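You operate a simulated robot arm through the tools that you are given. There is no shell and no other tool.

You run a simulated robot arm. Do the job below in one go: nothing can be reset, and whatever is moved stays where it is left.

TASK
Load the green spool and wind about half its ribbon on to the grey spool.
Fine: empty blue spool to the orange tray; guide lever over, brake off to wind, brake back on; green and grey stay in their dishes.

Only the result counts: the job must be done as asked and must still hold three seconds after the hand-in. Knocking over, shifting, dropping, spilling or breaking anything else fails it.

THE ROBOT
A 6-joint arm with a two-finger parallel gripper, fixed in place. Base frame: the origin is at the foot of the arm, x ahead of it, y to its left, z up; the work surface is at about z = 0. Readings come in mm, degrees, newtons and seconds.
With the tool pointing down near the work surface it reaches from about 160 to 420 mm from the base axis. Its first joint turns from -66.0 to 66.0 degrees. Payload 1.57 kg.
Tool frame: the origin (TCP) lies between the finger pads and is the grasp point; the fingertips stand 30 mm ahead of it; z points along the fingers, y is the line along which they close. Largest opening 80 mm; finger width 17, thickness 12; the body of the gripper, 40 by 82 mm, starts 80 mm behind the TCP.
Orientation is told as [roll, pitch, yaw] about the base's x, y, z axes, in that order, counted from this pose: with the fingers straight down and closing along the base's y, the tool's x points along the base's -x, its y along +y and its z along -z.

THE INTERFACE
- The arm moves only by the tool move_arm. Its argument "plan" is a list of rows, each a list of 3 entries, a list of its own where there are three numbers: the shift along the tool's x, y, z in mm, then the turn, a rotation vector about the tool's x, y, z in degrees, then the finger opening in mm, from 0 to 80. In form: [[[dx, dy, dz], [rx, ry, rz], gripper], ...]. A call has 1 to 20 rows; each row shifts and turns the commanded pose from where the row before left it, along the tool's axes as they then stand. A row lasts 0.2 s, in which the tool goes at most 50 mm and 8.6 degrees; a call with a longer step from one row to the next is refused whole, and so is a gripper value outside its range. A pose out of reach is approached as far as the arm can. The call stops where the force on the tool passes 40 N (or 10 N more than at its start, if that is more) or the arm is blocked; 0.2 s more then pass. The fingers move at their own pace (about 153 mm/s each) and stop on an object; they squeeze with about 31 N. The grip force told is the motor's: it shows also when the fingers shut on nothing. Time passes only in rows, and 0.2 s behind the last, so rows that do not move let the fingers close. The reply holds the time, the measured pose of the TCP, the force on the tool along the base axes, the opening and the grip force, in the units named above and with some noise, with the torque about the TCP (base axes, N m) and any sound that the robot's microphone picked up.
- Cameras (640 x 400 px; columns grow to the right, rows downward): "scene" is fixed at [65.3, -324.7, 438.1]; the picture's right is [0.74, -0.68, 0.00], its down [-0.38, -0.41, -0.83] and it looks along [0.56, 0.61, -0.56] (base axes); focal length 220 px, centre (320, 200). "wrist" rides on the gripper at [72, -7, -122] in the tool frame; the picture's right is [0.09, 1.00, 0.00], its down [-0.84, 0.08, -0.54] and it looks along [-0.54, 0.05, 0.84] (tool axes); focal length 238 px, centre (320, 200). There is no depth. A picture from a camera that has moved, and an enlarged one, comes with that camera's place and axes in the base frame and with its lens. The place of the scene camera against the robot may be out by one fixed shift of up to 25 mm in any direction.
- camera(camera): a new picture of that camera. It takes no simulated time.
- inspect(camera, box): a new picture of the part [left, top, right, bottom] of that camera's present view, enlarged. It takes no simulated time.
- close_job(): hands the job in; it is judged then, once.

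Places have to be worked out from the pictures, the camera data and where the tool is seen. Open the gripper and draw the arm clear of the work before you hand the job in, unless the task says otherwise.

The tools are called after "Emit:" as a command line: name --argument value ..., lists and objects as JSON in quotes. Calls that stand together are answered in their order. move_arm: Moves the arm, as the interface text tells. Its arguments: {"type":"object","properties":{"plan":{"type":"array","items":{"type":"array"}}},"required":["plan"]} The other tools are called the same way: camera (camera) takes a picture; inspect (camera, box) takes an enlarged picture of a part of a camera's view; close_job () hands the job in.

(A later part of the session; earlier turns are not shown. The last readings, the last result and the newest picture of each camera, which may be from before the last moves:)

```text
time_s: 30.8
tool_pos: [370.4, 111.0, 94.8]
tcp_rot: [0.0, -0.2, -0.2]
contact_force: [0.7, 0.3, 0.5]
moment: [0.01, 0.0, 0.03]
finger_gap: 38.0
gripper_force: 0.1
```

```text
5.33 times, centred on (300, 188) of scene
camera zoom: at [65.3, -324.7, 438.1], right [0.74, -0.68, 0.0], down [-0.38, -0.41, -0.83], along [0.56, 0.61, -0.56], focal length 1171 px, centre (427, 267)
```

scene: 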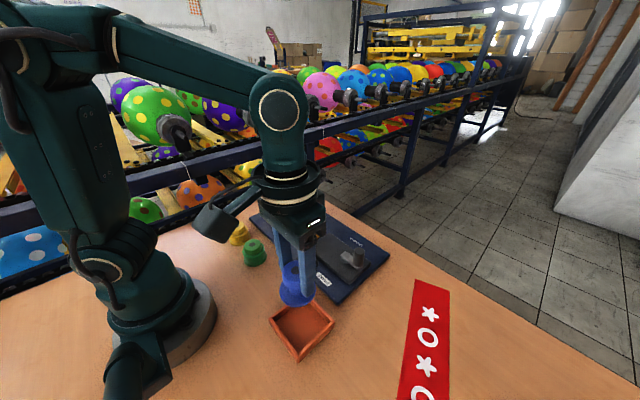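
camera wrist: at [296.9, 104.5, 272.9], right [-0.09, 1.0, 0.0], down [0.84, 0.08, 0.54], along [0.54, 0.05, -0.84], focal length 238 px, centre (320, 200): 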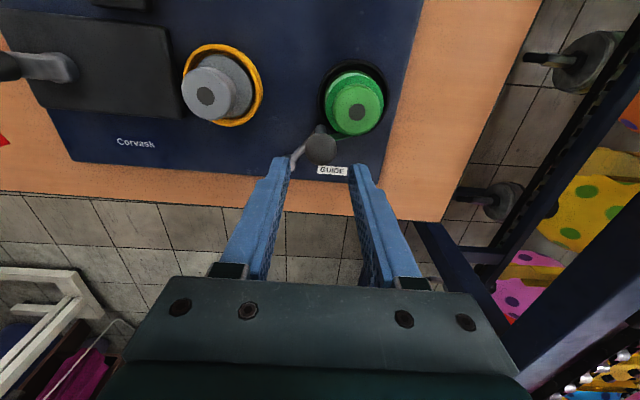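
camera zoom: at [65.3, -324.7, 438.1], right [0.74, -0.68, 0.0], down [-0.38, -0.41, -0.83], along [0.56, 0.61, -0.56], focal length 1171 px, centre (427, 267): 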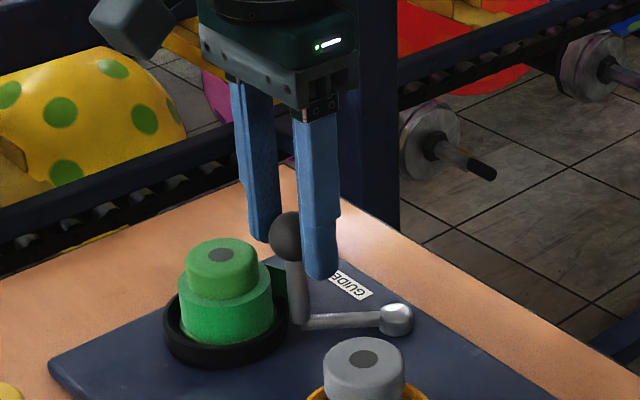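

The ball is centred between the fingers. I push it along the arc toward −y, first half, and read the force.

Emit:
move_arm --plan '[[[2, -4, -2], [0, 0, 0], 38], [[3, -5, 0], [0, 0, 0], 38], [[3.7, -7.9, 0], [0, 0, 0], 38], [[2.2, -8.4, 0], [0, 0, 0], 38], [[0.8, -8.6, 0], [0, 0, 0], 38], [[0, 0, 0], [0, 0, 0], 38]]'

Emit:
inspect --camera "wrist" --box '[200, 60, 400, 200]'

Emit:
inspect --camera "scene" --box '[250, 150, 350, 225]'

```text
time_s: 32.2
tool_pos: [359.0, 77.4, 97.3]
tcp_rot: [-0.1, -0.1, -0.1]
contact_force: [0.0, 0.2, 0.1]
moment: [-0.01, 0.01, 0.02]
finger_gap: 38.0
gripper_force: 0.2
```

```text
2.86 times, centred on (300, 130) of wrist
camera zoom: at [286.1, 71.6, 219.8], right [-0.09, 1.0, 0.0], down [0.84, 0.08, 0.54], along [0.54, 0.05, -0.84], focal length 681 px, centre (377, 400)
```

zoom: 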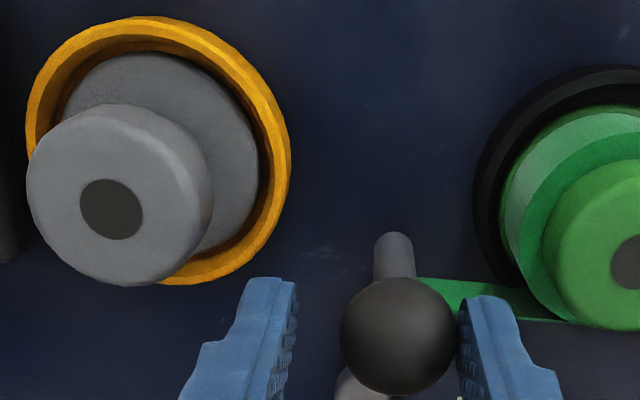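

```text
5.33 times, centred on (300, 188) of scene
camera zoom: at [65.3, -324.7, 438.1], right [0.74, -0.68, 0.0], down [-0.38, -0.41, -0.83], along [0.56, 0.61, -0.56], focal length 1171 px, centre (427, 267)
```

zoom: 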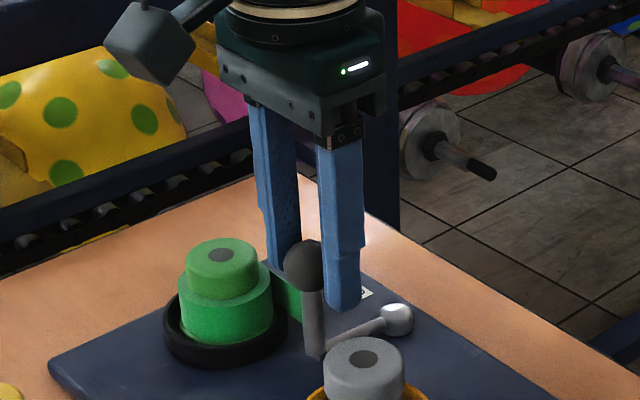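

The lever swings freely and the ribbon follows the post. I continue the second half of the arc toward grey, checking for the end stop.

Emit:
move_arm --plan '[[[0, -8.6, -1], [0, 0, 0], 38], [[-1.5, -8.5, -1], [0, 0, 0], 38], [[-3, -7, 0], [0, 0, 0], 38], [[-3.5, -5, 0], [0, 0, 0], 38], [[0, 0, 0], [0, 0, 0], 38]]'

Emit:
inspect --camera "wrist" --box '[200, 60, 400, 200]'

Emit:
inspect --camera "scene" --box '[250, 150, 370, 240]'

```text
time_s: 33.4
tool_pos: [367.4, 47.8, 99.9]
tcp_rot: [-0.1, -0.2, -0.1]
contact_force: [-0.4, 0.4, -0.2]
moment: [0.02, 0.01, 0.0]
finger_gap: 37.9
gripper_force: 0.1
```

```text
2.86 times, centred on (300, 130) of wrist
camera zoom: at [294.7, 42.1, 220.9], right [-0.09, 1.0, 0.0], down [0.84, 0.08, 0.54], along [0.54, 0.05, -0.84], focal length 681 px, centre (377, 400)
```

zoom: 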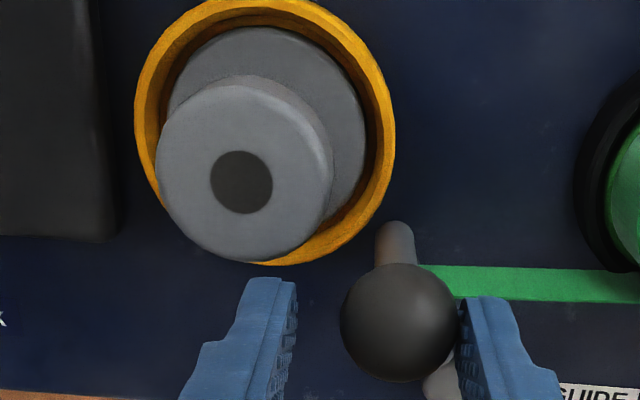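

```text
4.44 times, centred on (310, 195) of scene
camera zoom: at [65.3, -324.7, 438.1], right [0.74, -0.68, 0.0], down [-0.38, -0.41, -0.83], along [0.56, 0.61, -0.56], focal length 976 px, centre (364, 222)
```

zoom: 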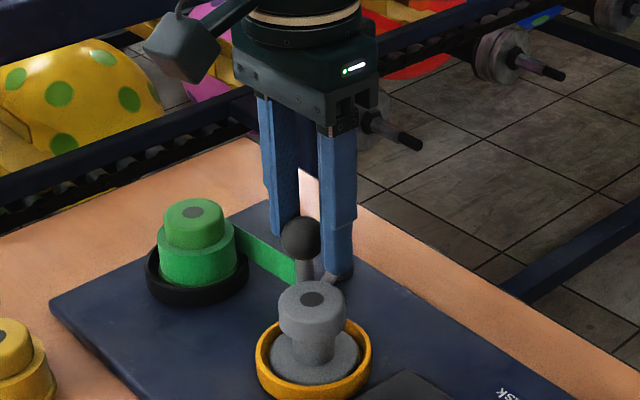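

No stop yet, and the ribbon is being carried across. I continue in small steps past 45°.

Emit:
move_arm --plan '[[[-3, -4, 0], [0, 0, 0], 38], [[-3, -4, 0], [0, 0, 0], 38], [[0, 0, 0], [0, 0, 0], 38]]'

Emit:
inspect --camera "wrist" --box '[200, 60, 400, 200]'

Emit:
inspect --camera "scene" --box '[250, 150, 370, 240]'

```text
time_s: 34.2
tool_pos: [374.4, 39.3, 100.4]
tcp_rot: [-0.1, -0.2, 0.0]
contact_force: [0.2, -1.1, -0.2]
moment: [0.01, -0.01, -0.02]
finger_gap: 38.2
gripper_force: 0.2
```

```text
2.86 times, centred on (300, 130) of wrist
camera zoom: at [300.7, 34.3, 221.1], right [-0.09, 1.0, 0.0], down [0.84, 0.08, 0.54], along [0.54, 0.05, -0.84], focal length 681 px, centre (377, 400)
```

zoom: 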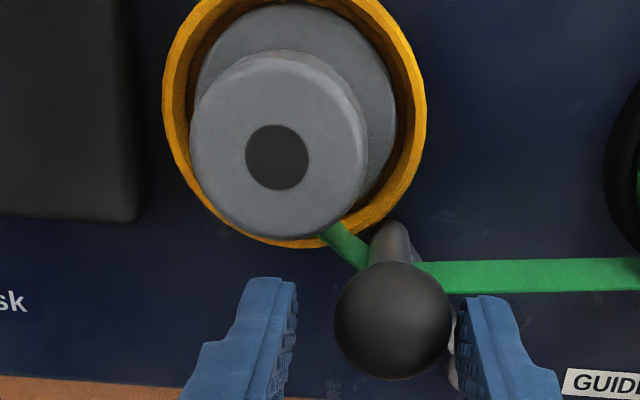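

```text
4.44 times, centred on (310, 195) of scene
camera zoom: at [65.3, -324.7, 438.1], right [0.74, -0.68, 0.0], down [-0.38, -0.41, -0.83], along [0.56, 0.61, -0.56], focal length 976 px, centre (364, 222)
```

zoom: 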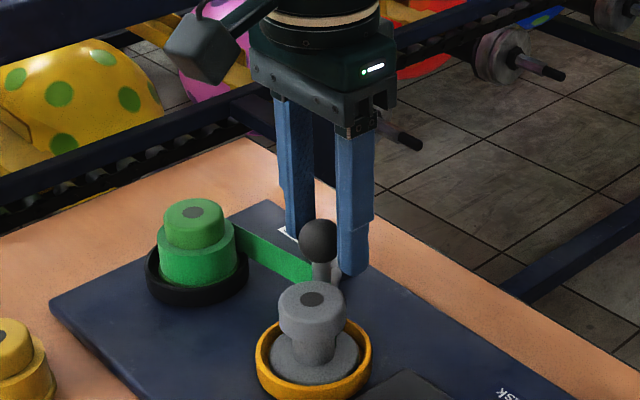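

The ribbon has now caught on the grey spool. I nudge a little further to make sure the lever is at its end stop.

Emit:
move_arm --plan '[[[-2, -3, 0], [0, 0, 0], 38], [[-1, -2, 0], [0, 0, 0], 38], [[0, 0, 0], [0, 0, 0], 38]]'

Emit:
inspect --camera "wrist" --box '[200, 60, 400, 200]'

```text
time_s: 35.0
tool_pos: [374.6, 35.8, 100.3]
tcp_rot: [0.1, -0.1, -0.1]
contact_force: [-0.9, 5.7, -0.6]
moment: [0.15, 0.07, 0.03]
finger_gap: 42.7
gripper_force: 2.7
```

```text
2.86 times, centred on (300, 130) of wrist
camera zoom: at [302.5, 29.9, 221.4], right [-0.09, 1.0, 0.0], down [0.84, 0.08, 0.54], along [0.54, 0.05, -0.84], focal length 681 px, centre (377, 400)
```

zoom: 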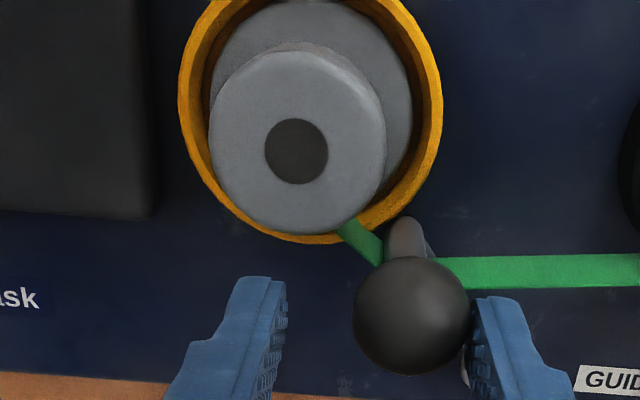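

The lever is against its stop (fingers yield, 6 N). I back off, raise clear, then look at brake and spools.

Emit:
move_arm --plan '[[[0, 3.5, 0], [0, 0, 0], 42], [[0, 2, -8], [0, 0, 0], 42], [[0, 0, -25], [0, 0, 0], 42], [[0, 0, -30], [0, 0, 0], 42], [[30, -20, -20], [0, 0, 0], 42], [[0, 0, 0], [0, 0, 0], 42]]'

Emit:
camera --camera "wrist"

Emit:
inspect --camera "scene" --box '[230, 170, 390, 290]'

```text
time_s: 36.4
tool_pos: [343.8, 20.8, 185.0]
tcp_rot: [-0.1, -0.1, -0.1]
contact_force: [-0.4, -0.4, 0.7]
moment: [0.03, -0.03, -0.01]
finger_gap: 41.8
gripper_force: 0.1
```

```text
taken
camera wrist: at [271.1, 14.9, 306.3], right [-0.09, 1.0, 0.0], down [0.84, 0.08, 0.54], along [0.54, 0.05, -0.84], focal length 238 px, centre (320, 200)
```

wrist: 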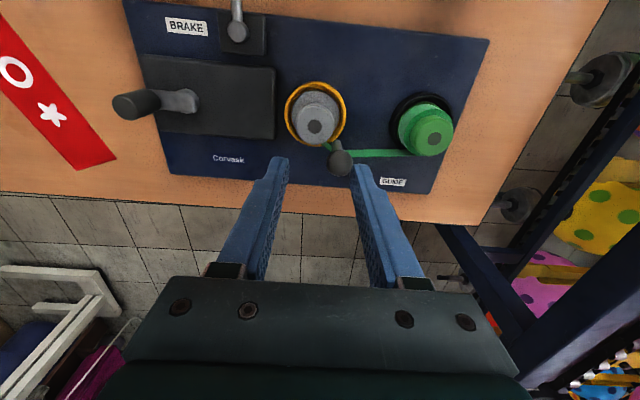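

```text
3.33 times, centred on (310, 230) of scene
camera zoom: at [65.3, -324.7, 438.1], right [0.74, -0.68, 0.0], down [-0.38, -0.41, -0.83], along [0.56, 0.61, -0.56], focal length 732 px, centre (353, 100)
```

zoom: 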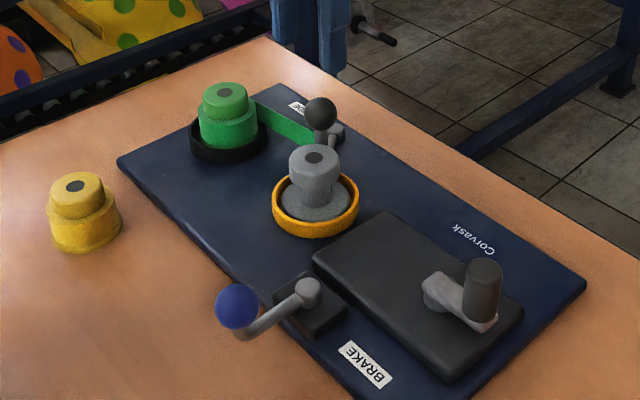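

Guide is over and the ribbon is linked green–post–grey. Now the brake lever: I take close looks at it from both cameras.

Emit:
inspect --camera "scene" --box '[270, 235, 350, 305]'

Emit:
move_arm --plan '[[[35, -20, 0], [0, 0, 0], 42], [[40, -25, 0], [0, 0, 0], 42], [[40, -25, 0], [0, 0, 0], 42], [[20, -12, 20], [0, 0, 0], 42], [[0, 0, 20], [0, 0, 0], 42], [[0, 0, 0], [0, 0, 0], 42]]'

Emit:
camera --camera "wrist"

Emit:
inspect --camera "wrist" --box '[240, 80, 400, 220]'

```text
5.71 times, centred on (310, 270) of scene
camera zoom: at [65.3, -324.7, 438.1], right [0.74, -0.68, 0.0], down [-0.38, -0.41, -0.83], along [0.56, 0.61, -0.56], focal length 1254 px, centre (377, -200)
```

zoom: 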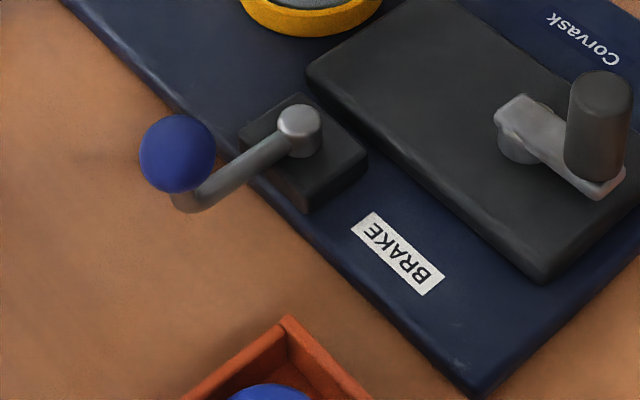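

```text
time_s: 37.8
tool_pos: [210.0, -60.9, 141.9]
tcp_rot: [0.0, -0.2, -0.1]
contact_force: [0.4, -0.2, 0.1]
moment: [0.02, 0.0, 0.01]
finger_gap: 42.4
gripper_force: 0.0
```

```text
taken
camera wrist: at [137.4, -67.5, 264.1], right [-0.09, 1.0, 0.0], down [0.84, 0.08, 0.54], along [0.54, 0.05, -0.84], focal length 238 px, centre (320, 200)
```

wrist: 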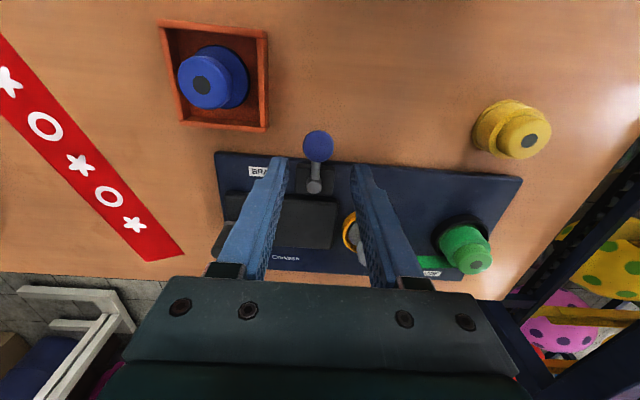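

```text
2.86 times, centred on (320, 150) of wrist
camera zoom: at [137.4, -67.5, 264.1], right [-0.09, 1.0, 0.0], down [0.84, 0.08, 0.54], along [0.54, 0.05, -0.84], focal length 681 px, centre (320, 343)
```

zoom: 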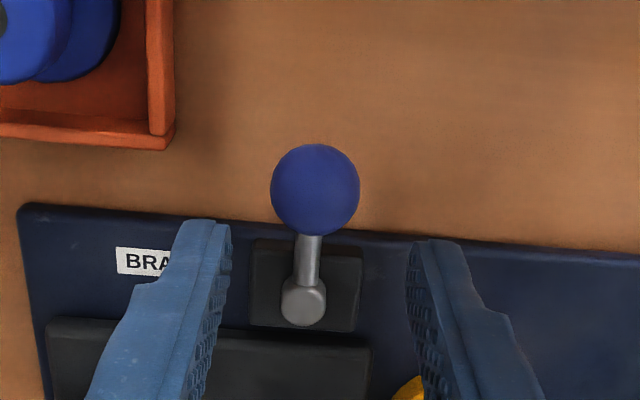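

The brake ball is at about (211, −63, 62), and its arm points straight toward −x from a vertical pivot at (265, −62). I straddle the ball loosely and will test gently which way it gives.

Emit:
move_arm --plan '[[[-0.7, -2, 20], [0, 0, 0], 40], [[0, 0, 20], [0, 0, 0], 40], [[0, 0, 17], [0, 0, 0], 40], [[0, 0, 0], [0, 0, 0], 40]]'

Emit:
inspect --camera "wrist" --box '[240, 80, 400, 220]'

Emit:
inspect --camera "scene" --box '[250, 215, 350, 305]'

```text
time_s: 38.8
tool_pos: [209.7, -62.8, 87.0]
tcp_rot: [-0.1, -0.1, -0.1]
contact_force: [-0.5, 0.5, 0.4]
moment: [0.02, 0.02, -0.01]
finger_gap: 40.0
gripper_force: 0.2
```

```text
2.86 times, centred on (320, 150) of wrist
camera zoom: at [138.0, -68.3, 207.1], right [-0.09, 1.0, 0.0], down [0.84, 0.08, 0.54], along [0.54, 0.05, -0.84], focal length 681 px, centre (320, 343)
```

zoom: 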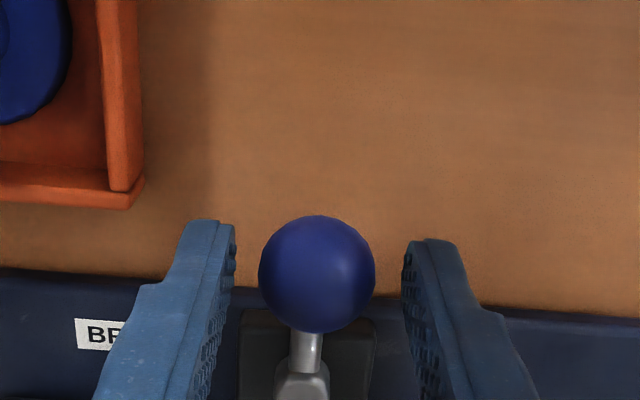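

```text
4.44 times, centred on (300, 260) of scene
camera zoom: at [65.3, -324.7, 438.1], right [0.74, -0.68, 0.0], down [-0.38, -0.41, -0.83], along [0.56, 0.61, -0.56], focal length 976 px, centre (409, -67)
```

zoom: 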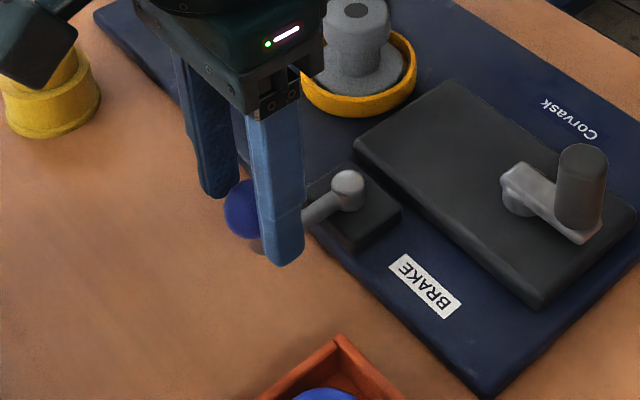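

The ball is centred between the fingertips. I lower slightly and nudge toward +y first, reading force and whether the ball moves.

Emit:
move_arm --plan '[[[0, 0, 4], [0, 0, 0], 40], [[0, 4, 0], [0, 0, 0], 40], [[0, 4, 0], [0, 0, 0], 40], [[0, 2, 0], [0, 0, 0], 40], [[0, 0, 0], [0, 0, 0], 40]]'

Emit:
inspect --camera "wrist" --box '[240, 80, 400, 220]'

```text
time_s: 40.0
tool_pos: [211.6, -51.7, 81.8]
tcp_rot: [-0.2, -0.1, -0.1]
contact_force: [0.0, -1.2, 0.4]
moment: [-0.01, 0.03, 0.01]
finger_gap: 40.5
gripper_force: 1.0
```

```text
2.86 times, centred on (320, 150) of wrist
camera zoom: at [138.0, -57.9, 203.1], right [-0.09, 1.0, 0.0], down [0.84, 0.08, 0.54], along [0.54, 0.05, -0.84], focal length 681 px, centre (320, 343)
```

zoom: 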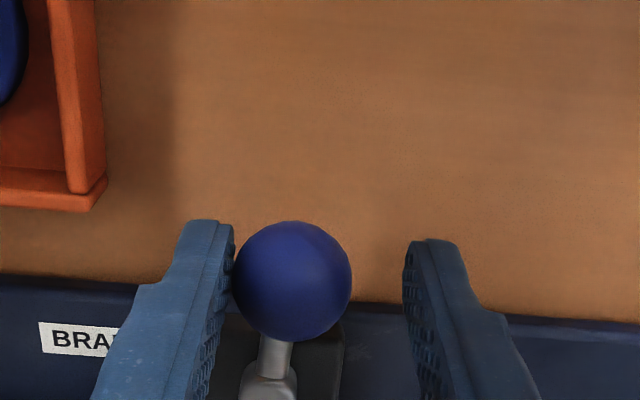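

The ball has moved a few mm with light contact. I push a few mm more toward +y to see if it keeps moving.

Emit:
move_arm --plan '[[[0, 3, 0], [0, 0, 0], 40], [[0, 3, 0], [0, 0, 0], 40], [[0, 0, 0], [0, 0, 0], 40]]'

Emit:
inspect --camera "wrist" --box '[240, 80, 400, 220]'

```text
time_s: 40.8
tool_pos: [211.4, -46.8, 81.1]
tcp_rot: [0.0, -0.2, -0.1]
contact_force: [0.4, -0.1, 0.8]
moment: [0.0, 0.0, -0.01]
finger_gap: 40.0
gripper_force: 0.3
```

```text
2.86 times, centred on (320, 150) of wrist
camera zoom: at [138.3, -52.2, 203.2], right [-0.09, 1.0, 0.0], down [0.84, 0.08, 0.54], along [0.54, 0.05, -0.84], focal length 681 px, centre (320, 343)
```

zoom: 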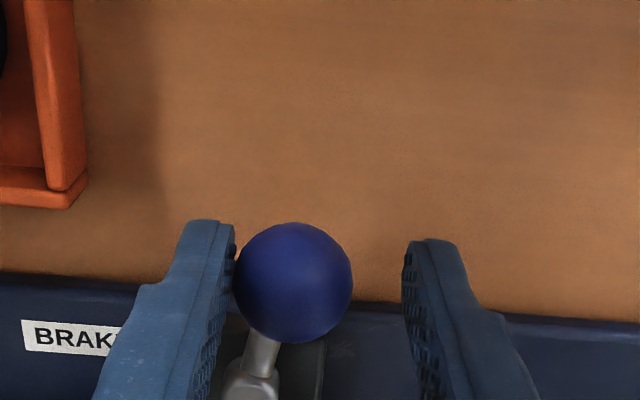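

It swings freely toward +y, so that's the off direction if this start position is "on". I follow the arc round about the pivot, watching for the stop.

Emit:
move_arm --plan '[[[-2.8, 8.5, 0], [0, 0, 0], 40], [[-3.9, 8.5, 0], [0, 0, 0], 40], [[-5.4, 7.7, 0], [0, 0, 0], 40], [[0, 0, 0], [0, 0, 0], 40]]'

Emit:
inspect --camera "wrist" --box '[240, 80, 400, 220]'

Emit:
inspect --camera "scene" --box '[250, 195, 370, 305]'

```text
time_s: 41.8
tool_pos: [223.4, -22.2, 81.7]
tcp_rot: [-0.2, -0.2, -0.1]
contact_force: [-0.2, 0.8, -0.5]
moment: [0.01, 0.0, 0.0]
finger_gap: 39.8
gripper_force: 0.0
```

```text
2.86 times, centred on (320, 150) of wrist
camera zoom: at [150.3, -28.3, 203.3], right [-0.09, 1.0, 0.0], down [0.84, 0.08, 0.54], along [0.54, 0.05, -0.84], focal length 681 px, centre (320, 343)
```

zoom: 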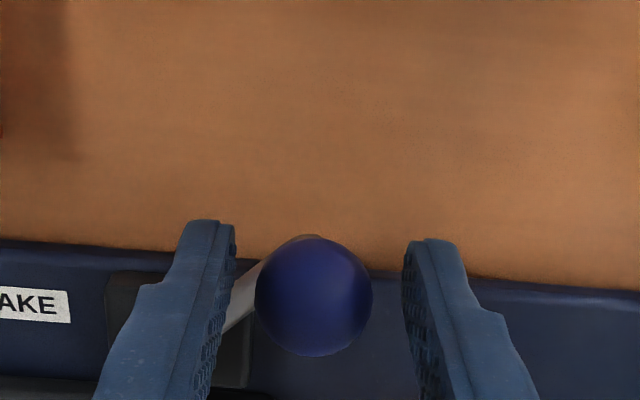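

```text
3.64 times, centred on (310, 250) of scene
camera zoom: at [65.3, -324.7, 438.1], right [0.74, -0.68, 0.0], down [-0.38, -0.41, -0.83], along [0.56, 0.61, -0.56], focal length 798 px, centre (356, 18)
```

zoom: 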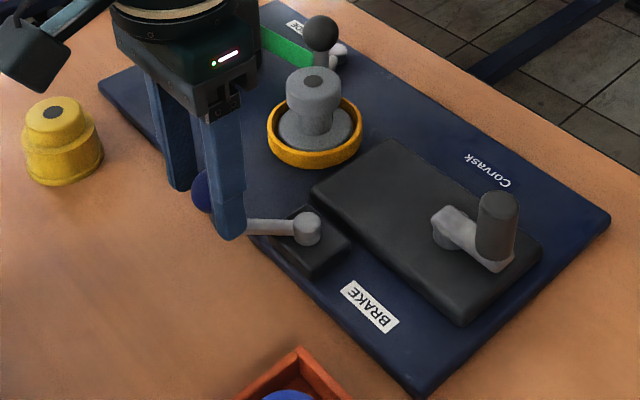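

The ball seems to have jumped ahead of the finger, perhaps over-centre. I push further gently to find the stop.

Emit:
move_arm --plan '[[[-4, 4, 0], [0, 0, 0], 40], [[-4, 4, 0], [0, 0, 0], 40], [[0, 3, 0], [0, 0, 0], 40], [[0, 0, 0], [0, 0, 0], 40]]'

Emit:
inspect --camera "wrist" --box '[240, 80, 400, 220]'

```text
time_s: 42.8
tool_pos: [230.8, -12.7, 80.7]
tcp_rot: [0.0, -0.1, -0.1]
contact_force: [-2.2, -10.6, 1.9]
moment: [-0.2, 0.17, -0.05]
finger_gap: 49.1
gripper_force: 5.3
```

```text
2.86 times, centred on (320, 150) of wrist
camera zoom: at [158.4, -18.2, 202.9], right [-0.09, 1.0, 0.0], down [0.84, 0.08, 0.54], along [0.54, 0.05, -0.84], focal length 681 px, centre (320, 343)
```

zoom: 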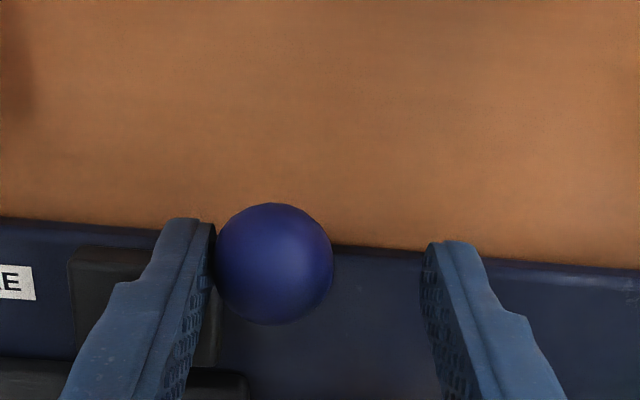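

It's at its stop, about 45° round (ball near (226, −24)). I back off, lift away, and head to the crank.

Emit:
move_arm --plan '[[[3, -9, 0], [0, 0, 0], 40], [[1, -1, -5], [0, 0, 0], 44], [[0, 0, -25], [0, 0, 0], 44], [[0, 0, -30], [0, 0, 0], 44], [[0, 0, -10], [0, 0, 0], 44], [[0, 0, 0], [0, 0, 0], 44]]'

Emit:
inspect --camera "scene" --box '[240, 170, 400, 300]'

Emit:
camera --camera "wrist"

```text
time_s: 44.2
tool_pos: [228.0, -23.7, 152.4]
tcp_rot: [-0.1, -0.2, -0.1]
contact_force: [0.4, -0.2, 0.3]
moment: [0.0, -0.02, 0.0]
finger_gap: 43.9
gripper_force: 0.0
```

```text
3.08 times, centred on (320, 235) of scene
camera zoom: at [65.3, -324.7, 438.1], right [0.74, -0.68, 0.0], down [-0.38, -0.41, -0.83], along [0.56, 0.61, -0.56], focal length 675 px, centre (320, 92)
```

zoom: 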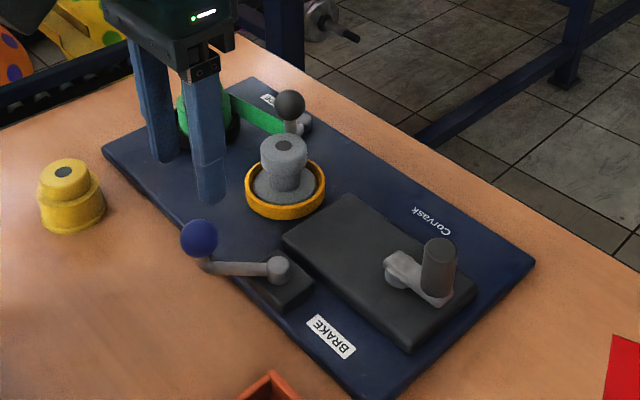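

```text
taken
camera wrist: at [154.6, -29.0, 273.7], right [-0.09, 1.0, 0.0], down [0.84, 0.08, 0.54], along [0.54, 0.05, -0.84], focal length 238 px, centre (320, 200)
```

wrist: 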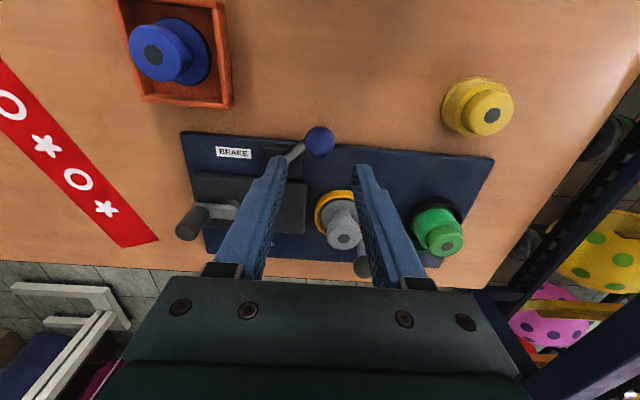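

The brake lever has been swung to the other stop. Now I go above the crank handle, near (331, −154), to see it closely.

Emit:
move_arm --plan '[[[-20, -26, 0], [0, 0, 0], 50], [[-21, -26, 0], [0, 0, 0], 50], [[-21, -26, 0], [0, 0, 0], 50], [[-21, -26, 0], [0, 0, 0], 50], [[-20, -26, 0], [0, 0, 0], 50], [[0, 0, 0], [0, 0, 0], 50], [[0, 0, 0], [0, 0, 0], 50]]'

Emit:
inspect --camera "wrist" --box '[240, 60, 400, 200]'

Emit:
inspect --camera "scene" --box '[290, 190, 410, 290]'

```text
time_s: 45.8
tool_pos: [330.4, -151.1, 153.8]
tcp_rot: [0.0, 0.0, -0.2]
contact_force: [-0.7, -0.4, -0.5]
moment: [-0.02, -0.02, 0.02]
finger_gap: 49.8
gripper_force: 0.1
```

```text
2.86 times, centred on (320, 130) of wrist
camera zoom: at [257.4, -157.4, 274.4], right [-0.09, 1.0, 0.0], down [0.84, 0.08, 0.54], along [0.54, 0.05, -0.84], focal length 681 px, centre (320, 400)
```

zoom: 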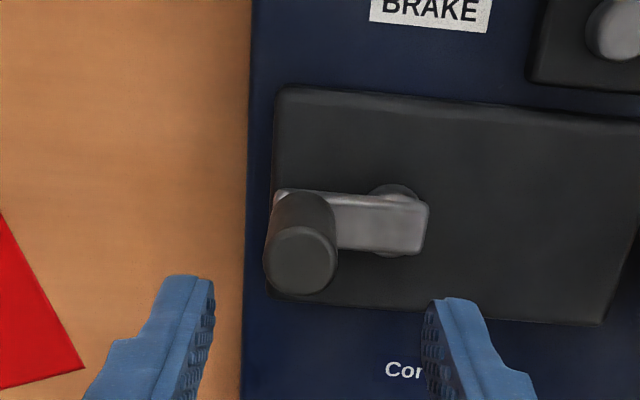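

```text
4.00 times, centred on (350, 240) of scene
camera zoom: at [65.3, -324.7, 438.1], right [0.74, -0.68, 0.0], down [-0.38, -0.41, -0.83], along [0.56, 0.61, -0.56], focal length 878 px, centre (200, 40)
```

zoom: 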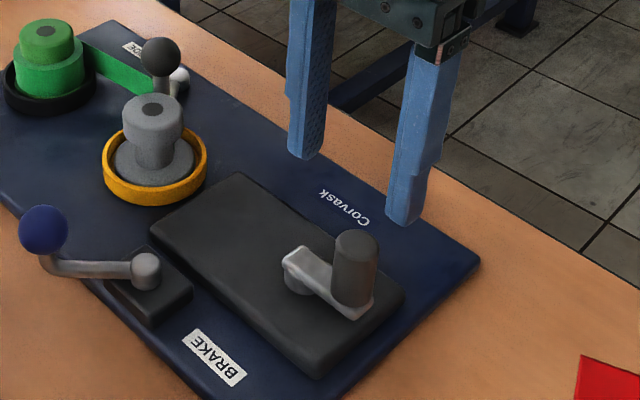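

The crank handle (about 21 mm thick) is at about (333, −156), top about 80, with the hub around (332, −124). I come down around it with a 40 mm opening and check the alignment.

Emit:
move_arm --plan '[[[-3, -5, 20], [0, 0, 0], 40], [[0, 0, 20], [0, 0, 0], 40], [[0, 0, 10], [0, 0, 0], 40], [[0, 0, 0], [0, 0, 0], 40]]'

Emit:
inspect --camera "wrist" --box '[240, 80, 400, 220]'

Emit:
inspect --camera "scene" --box '[290, 190, 410, 290]'

```text
time_s: 46.8
tool_pos: [332.6, -156.8, 103.3]
tcp_rot: [-0.1, -0.2, -0.1]
contact_force: [0.2, 0.3, 0.1]
moment: [-0.01, -0.05, 0.01]
finger_gap: 40.0
gripper_force: 0.2
```

```text
2.86 times, centred on (320, 150) of wrist
camera zoom: at [260.3, -162.8, 224.7], right [-0.09, 1.0, 0.0], down [0.84, 0.08, 0.54], along [0.54, 0.05, -0.84], focal length 681 px, centre (320, 343)
```

zoom: 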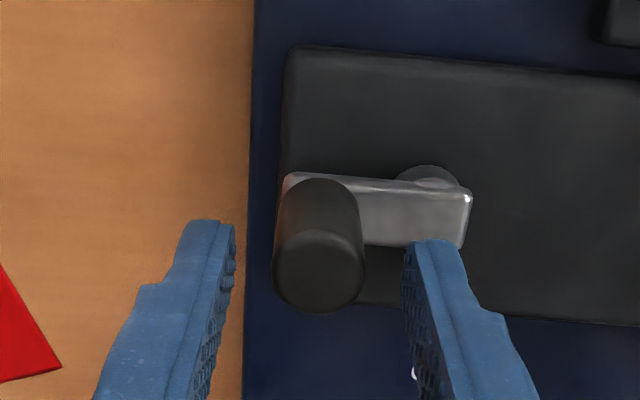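

```text
4.00 times, centred on (350, 240) of scene
camera zoom: at [65.3, -324.7, 438.1], right [0.74, -0.68, 0.0], down [-0.38, -0.41, -0.83], along [0.56, 0.61, -0.56], focal length 878 px, centre (200, 40)
```

zoom: 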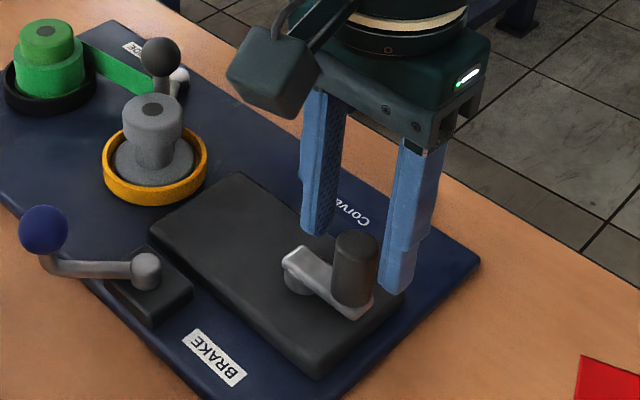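

The handle is well centred between the fingers; crank radius looks like about 30 mm with the hub at (333, −126.5). I lower to z ≈ 88 and close gently to find the handle's width.

Emit:
move_arm --plan '[[[-1, 0, 8], [0, 0, 0], 40], [[0, 0, 7], [0, 0, 0], 40], [[0, 0, 0], [0, 0, 0], 30], [[0, 0, 0], [0, 0, 0], 22], [[0, 0, 0], [0, 0, 0], 20], [[0, 0, 0], [0, 0, 0], 20]]'

```text
time_s: 48.2
tool_pos: [334.0, -157.8, 87.6]
tcp_rot: [0.0, -0.1, 0.0]
contact_force: [-0.1, -2.2, 0.6]
moment: [0.33, -0.07, -0.02]
finger_gap: 21.8
gripper_force: 30.8
```

Gripped: handle is 21.8 mm. I try the first 30° clockwise (seen from above), the sense that should pull ribbon on to grey, keeping tool orientation fixed to see how the forces are.

Emit:
move_arm --plan '[[[5.2, 0.5, 0], [0, 0, 0], 20], [[5.05, 1.35, 0], [0, 0, 0], 20], [[4.75, 2.2, 0], [0, 0, 0], 20], [[0, 0, 0], [0, 0, 0], 20]]'

Emit:
inspect --camera "scene" --box '[240, 170, 400, 290]'

Emit:
inspect --camera "wrist" --box '[240, 80, 400, 220]'

```text
time_s: 49.2
tool_pos: [320.6, -156.3, 89.5]
tcp_rot: [-0.5, -0.7, -0.1]
contact_force: [12.6, -28.1, 5.0]
moment: [-0.03, -0.54, -0.15]
finger_gap: 22.0
gripper_force: 31.1
```

```text
3.33 times, centred on (320, 230) of scene
camera zoom: at [65.3, -324.7, 438.2], right [0.74, -0.68, 0.0], down [-0.38, -0.41, -0.83], along [0.56, 0.61, -0.56], focal length 732 px, centre (320, 100)
```

zoom: 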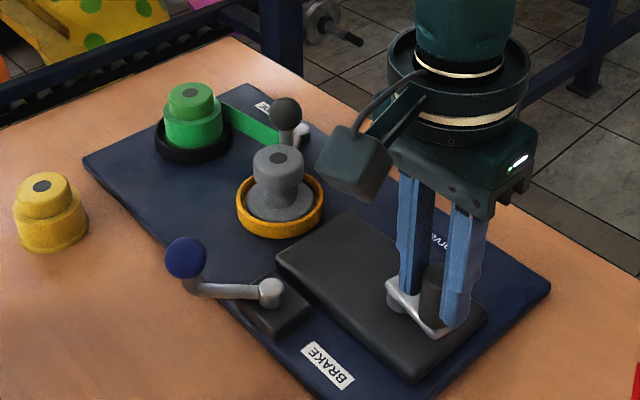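

```text
2.86 times, centred on (320, 150) of wrist
camera zoom: at [247.0, -160.1, 209.9], right [-0.09, 1.0, -0.01], down [0.83, 0.08, 0.55], along [0.55, 0.04, -0.83], focal length 681 px, centre (320, 343)
```

zoom: 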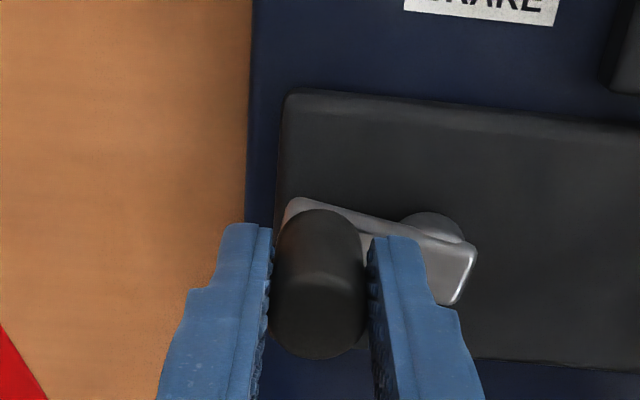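

The tool met 28 N sideways, so my circle doesn't match the crank's true radius or the handle lagged. I release the grip, lift, and look at how far the crank really turned.

Emit:
move_arm --plan '[[[0, -2, 0], [0, 0, 0], 20], [[0, 0, 0], [0, 0, 0], 40], [[0, 0, 0], [0, 0, 0], 40], [[0, 0, -15], [0, 0, 0], 40], [[0, 0, -40], [0, 0, 0], 40], [[0, 30, -40], [0, 0, 0], 60], [[0, 0, 0], [0, 0, 0], 80]]'

Emit:
inspect --camera "wrist" --box '[220, 40, 420, 180]'

Emit:
inspect --camera "scene" --box '[240, 170, 400, 290]'

```text
time_s: 50.8
tool_pos: [319.7, -124.3, 183.4]
tcp_rot: [-0.1, -0.3, -0.1]
contact_force: [0.7, -0.3, 0.2]
moment: [0.03, 0.02, -0.01]
finger_gap: 79.7
gripper_force: 0.1
```

```text
2.86 times, centred on (320, 110) of wrist
camera zoom: at [246.6, -129.8, 305.2], right [-0.09, 1.0, 0.0], down [0.84, 0.08, 0.54], along [0.54, 0.05, -0.84], focal length 681 px, centre (320, 457)
```

zoom: 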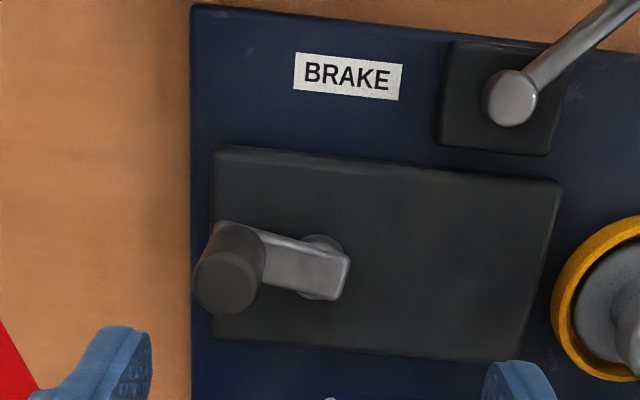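

```text
3.33 times, centred on (320, 230) of scene
camera zoom: at [65.3, -324.7, 438.1], right [0.74, -0.68, 0.0], down [-0.38, -0.41, -0.83], along [0.56, 0.61, -0.56], focal length 732 px, centre (320, 100)
```

zoom: 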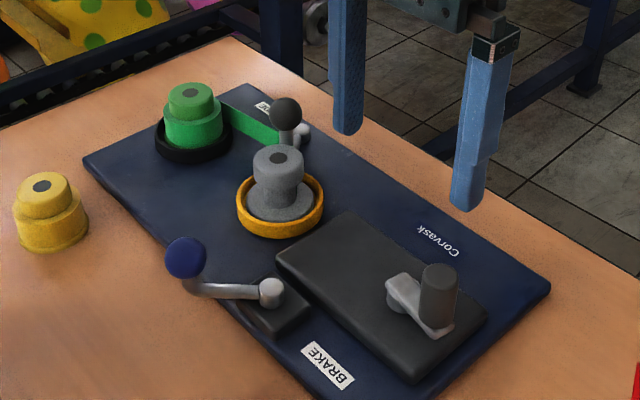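

The crank turned only about 15°, with a stiff feel (~20 N tangential). I look closely at grey and green to see whether any ribbon moved.

Emit:
inspect --camera "scene" --box '[275, 185, 335, 235]'

Emit:
inspect --camera "wrist" --box '[380, 60, 540, 180]'

Emit:
inspect --camera "scene" --box '[285, 230, 345, 285]'

```text
8.00 times, centred on (305, 210) of scene
camera zoom: at [65.3, -324.7, 438.1], right [0.74, -0.68, 0.0], down [-0.38, -0.41, -0.83], along [0.56, 0.61, -0.56], focal length 1756 px, centre (440, 120)
```

zoom: 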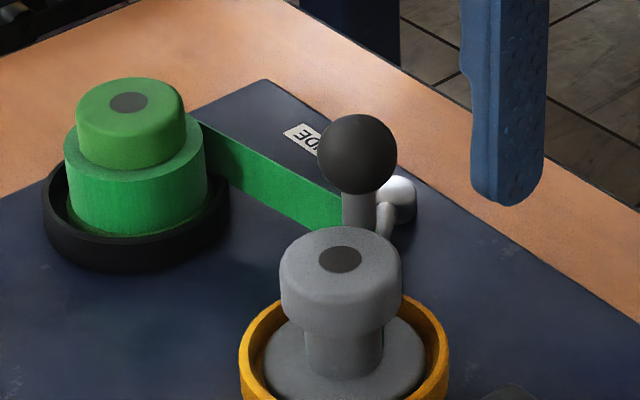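

```text
3.33 times, centred on (460, 120) of wrist
camera zoom: at [246.6, -129.8, 305.2], right [-0.09, 1.0, 0.0], down [0.84, 0.08, 0.54], along [0.54, 0.05, -0.84], focal length 794 px, centre (-147, 467)
```

zoom: 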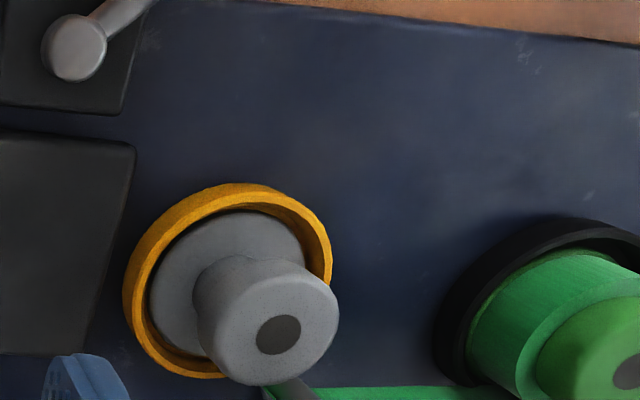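

```text
7.27 times, centred on (315, 258) of scene
camera zoom: at [65.3, -324.7, 438.1], right [0.74, -0.68, 0.0], down [-0.38, -0.41, -0.83], along [0.56, 0.61, -0.56], focal length 1596 px, centre (356, -218)
```

zoom: 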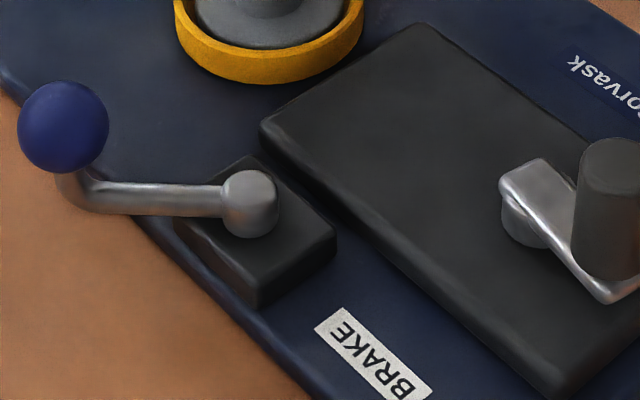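

Gripping makes the handle's twist rub in the pads, which likely caused the resistance. Instead I'll close the fingers and use them as a peg, pushing the handle round its circle from behind. The hub is at about (333, −123.5), r about 33. First I go down behind the handle at about (348, −153).

Emit:
move_arm --plan '[[[-14, -14, 0], [0, 0, 0], 30], [[-14.3, -14.6, 0], [0, 0, 0], 0], [[0, 0, 30], [0, 0, 0], 0], [[0, 0, 30], [0, 0, 0], 0], [[0, 0, 0], [0, 0, 0], 0]]'

Emit:
inspect --camera "wrist" --box '[220, 60, 420, 220]'

Emit:
inspect --camera "scene" --box '[300, 200, 400, 290]'

```text
time_s: 52.0
tool_pos: [347.4, -155.0, 122.7]
tcp_rot: [-0.1, -0.2, -0.1]
contact_force: [0.2, 0.4, 0.1]
moment: [-0.01, 0.0, 0.01]
finger_gap: 0.0
gripper_force: 21.2
```

```text
2.50 times, centred on (320, 140) of wrist
camera zoom: at [274.7, -160.3, 243.0], right [-0.09, 1.0, 0.0], down [0.84, 0.08, 0.54], along [0.54, 0.05, -0.84], focal length 596 px, centre (320, 350)
```

zoom: 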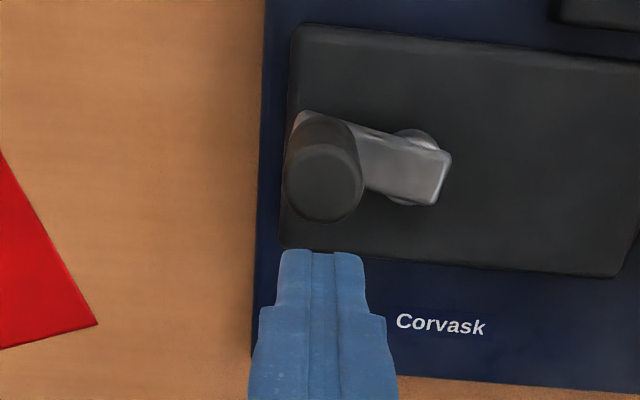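

```text
4.44 times, centred on (350, 245) of scene
camera zoom: at [65.3, -324.7, 438.1], right [0.74, -0.68, 0.0], down [-0.38, -0.41, -0.83], along [0.56, 0.61, -0.56], focal length 976 px, centre (187, 0)
```

zoom: 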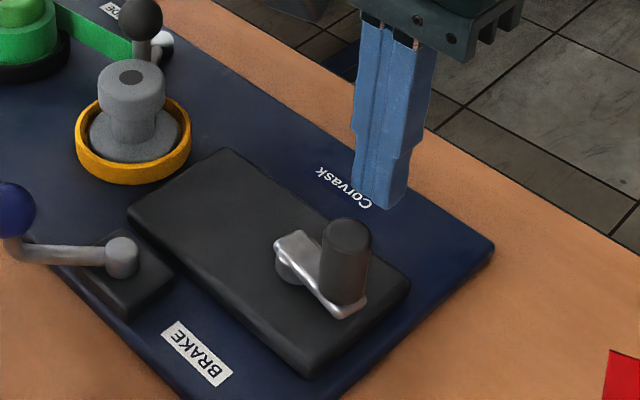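

The handle is at about (325, −157), just ahead of the closed fingers. I lower behind it and push about 30° to feel the resistance.

Emit:
move_arm --plan '[[[-3, 0, 10], [0, 0, 0], 0], [[0, 0, 23], [0, 0, 0], 0], [[4, 0, 0], [0, 0, 0], 0], [[4, 0, 0], [0, 0, 0], 0], [[5.3, -1.4, 0], [0, 0, 0], 0], [[5.6, -0.5, 0], [0, 0, 0], 0], [[0, 0, 0], [0, 0, 0], 0]]'

Emit:
inspect --camera "wrist" --box '[220, 60, 420, 220]'

Emit:
inspect --camera "scene" --box '[240, 170, 400, 290]'

```text
time_s: 53.6
tool_pos: [331.3, -156.4, 89.0]
tcp_rot: [-0.1, -0.4, 0.0]
contact_force: [20.9, 3.1, 3.3]
moment: [0.24, -0.14, -0.01]
finger_gap: 0.0
gripper_force: 20.9
```

```text
2.50 times, centred on (320, 140) of wrist
camera zoom: at [258.1, -161.3, 210.6], right [-0.09, 1.0, 0.0], down [0.83, 0.08, 0.55], along [0.55, 0.05, -0.84], focal length 596 px, centre (320, 350)
```

zoom: 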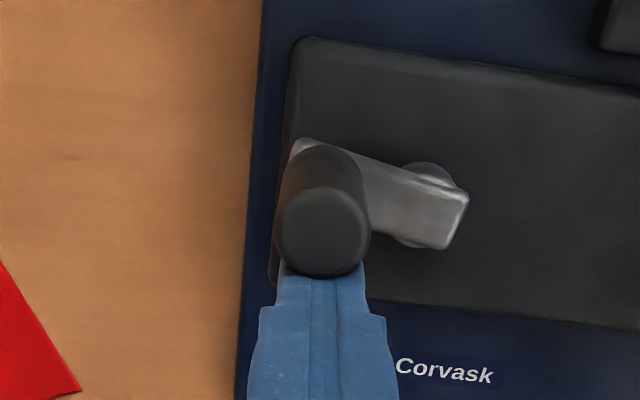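

```text
3.33 times, centred on (320, 230) of scene
camera zoom: at [65.3, -324.7, 438.1], right [0.74, -0.68, 0.0], down [-0.38, -0.41, -0.83], along [0.56, 0.61, -0.56], focal length 732 px, centre (320, 100)
```

zoom: 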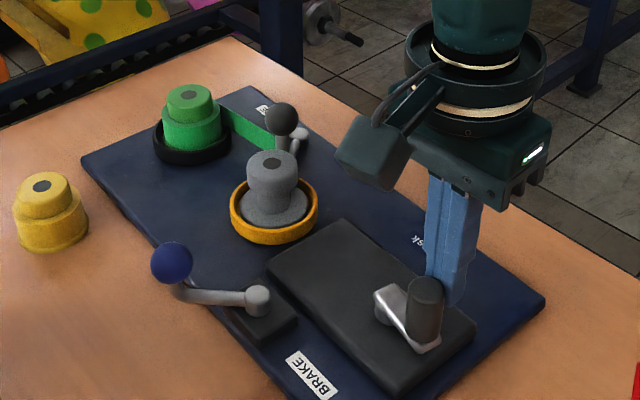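

Important: comparing scene pictures, the crank locked after about 10° and the whole board was shifted by the push (right corner moved). I back off at once, lift, and measure the displacement with the same box as before.

Emit:
move_arm --plan '[[[-4, 0, 0], [0, 0, 0], 0], [[-4, 0, 0], [0, 0, 0], 0], [[0, 0, -30], [0, 0, 0], 0], [[0, 0, -40], [0, 0, 0], 0], [[20, 0, -30], [0, 0, 0], 0], [[0, 0, 0], [0, 0, 0], 0]]'

Emit:
inspect --camera "scene" --box '[230, 170, 390, 290]'

Emit:
camera --camera "wrist"

Emit:
camera --camera "scene"

```text
time_s: 55.0
tool_pos: [318.8, -154.7, 189.5]
tcp_rot: [0.0, -0.1, -0.1]
contact_force: [-0.4, 0.0, 0.4]
moment: [-0.01, -0.02, -0.01]
finger_gap: 0.0
gripper_force: 21.4
```

```text
3.33 times, centred on (310, 230) of scene
camera zoom: at [65.3, -324.7, 438.1], right [0.74, -0.68, 0.0], down [-0.38, -0.41, -0.83], along [0.56, 0.61, -0.56], focal length 732 px, centre (353, 100)
```

zoom: 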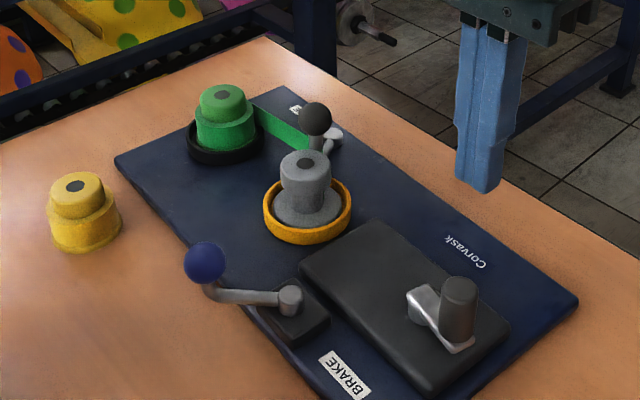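

```text
taken
camera wrist: at [246.1, -160.1, 311.5], right [-0.09, 1.0, 0.0], down [0.84, 0.08, 0.54], along [0.54, 0.05, -0.84], focal length 238 px, centre (320, 200)
```

wrist: 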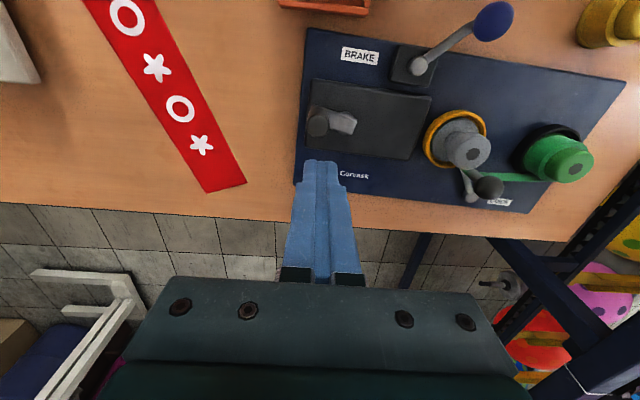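

```text
taken
```

scene: 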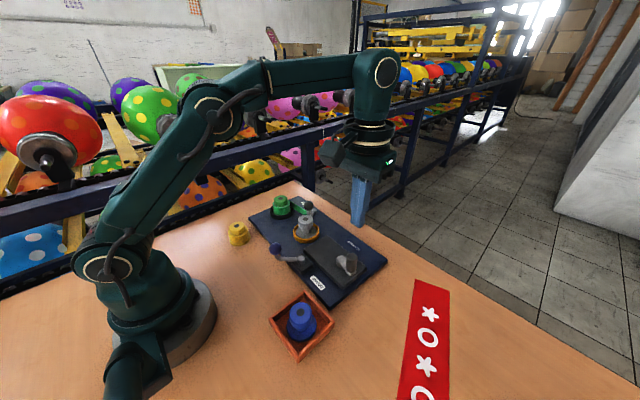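

The board turned about 3.5° about its green end (handle side moved roughly 18 mm toward −x); spools are still seated. The crank met a hard stop about 10° clockwise, so it likely turns only counter-clockwise. Testing that way also pushes the board back the right way. First I look closely at the crank.

Emit:
inspect --camera "wrist" --box '[260, 20, 460, 200]'

Emit:
inspect --camera "scene" --box '[220, 170, 400, 310]'

```text
2.22 times, centred on (360, 110) of wrist
camera zoom: at [246.1, -160.1, 311.5], right [-0.09, 1.0, 0.0], down [0.84, 0.08, 0.54], along [0.54, 0.05, -0.84], focal length 530 px, centre (231, 400)
```

zoom: 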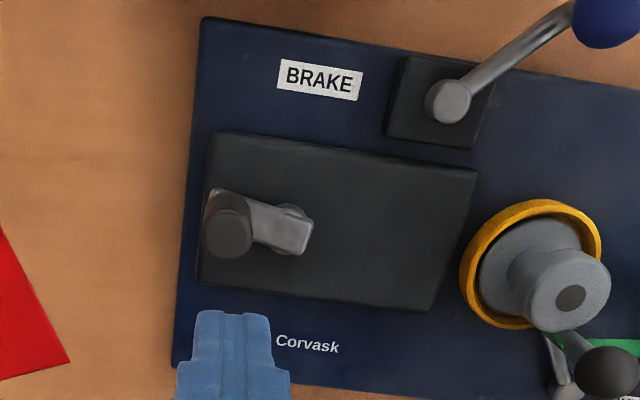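

```text
2.86 times, centred on (310, 240) of scene
camera zoom: at [65.3, -324.7, 438.1], right [0.74, -0.68, 0.0], down [-0.38, -0.41, -0.83], along [0.56, 0.61, -0.56], focal length 627 px, centre (349, 86)
```

zoom: 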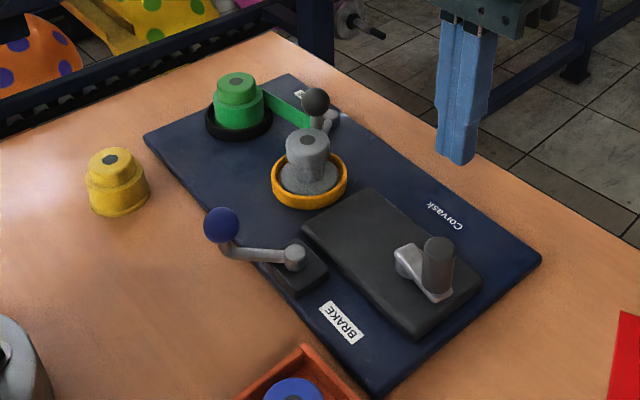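

The handle is now at (310, −157) with the hub at (317, −125). I place the closed fingers on its −x side and push gently toward +x in 2 mm steps, reading the force.

Emit:
move_arm --plan '[[[20, -1, 0], [0, 0, 0], 0], [[14, -1, 0], [0, 0, 0], 0], [[0, 0, 40], [0, 0, 0], 0], [[0, 0, 40], [0, 0, 0], 0], [[0, 0, 20.5], [0, 0, 0], 0], [[-2, 0, 0], [0, 0, 0], 0], [[-2, 0, 0], [0, 0, 0], 0], [[0, 0, 0], [0, 0, 0], 0]]'

Emit:
inspect --camera "scene" --box '[300, 200, 400, 290]'

```text
time_s: 56.8
tool_pos: [289.4, -156.9, 88.2]
tcp_rot: [0.0, -0.1, -0.2]
contact_force: [0.8, -0.6, 0.4]
moment: [-0.02, 0.04, 0.0]
finger_gap: 0.2
gripper_force: 20.7
```

```text
4.44 times, centred on (350, 245) of scene
camera zoom: at [65.3, -324.7, 438.1], right [0.74, -0.68, 0.0], down [-0.38, -0.41, -0.83], along [0.56, 0.61, -0.56], focal length 976 px, centre (187, 0)
```

zoom: 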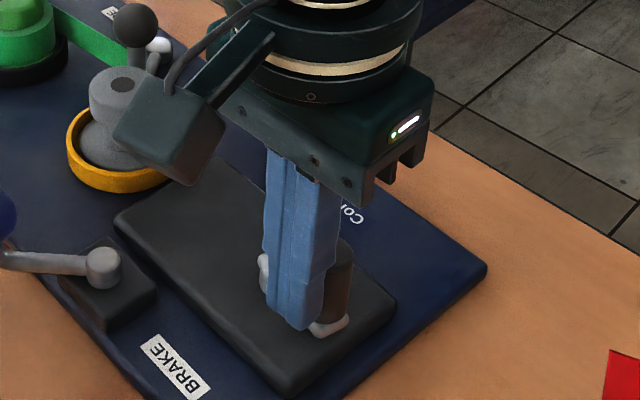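

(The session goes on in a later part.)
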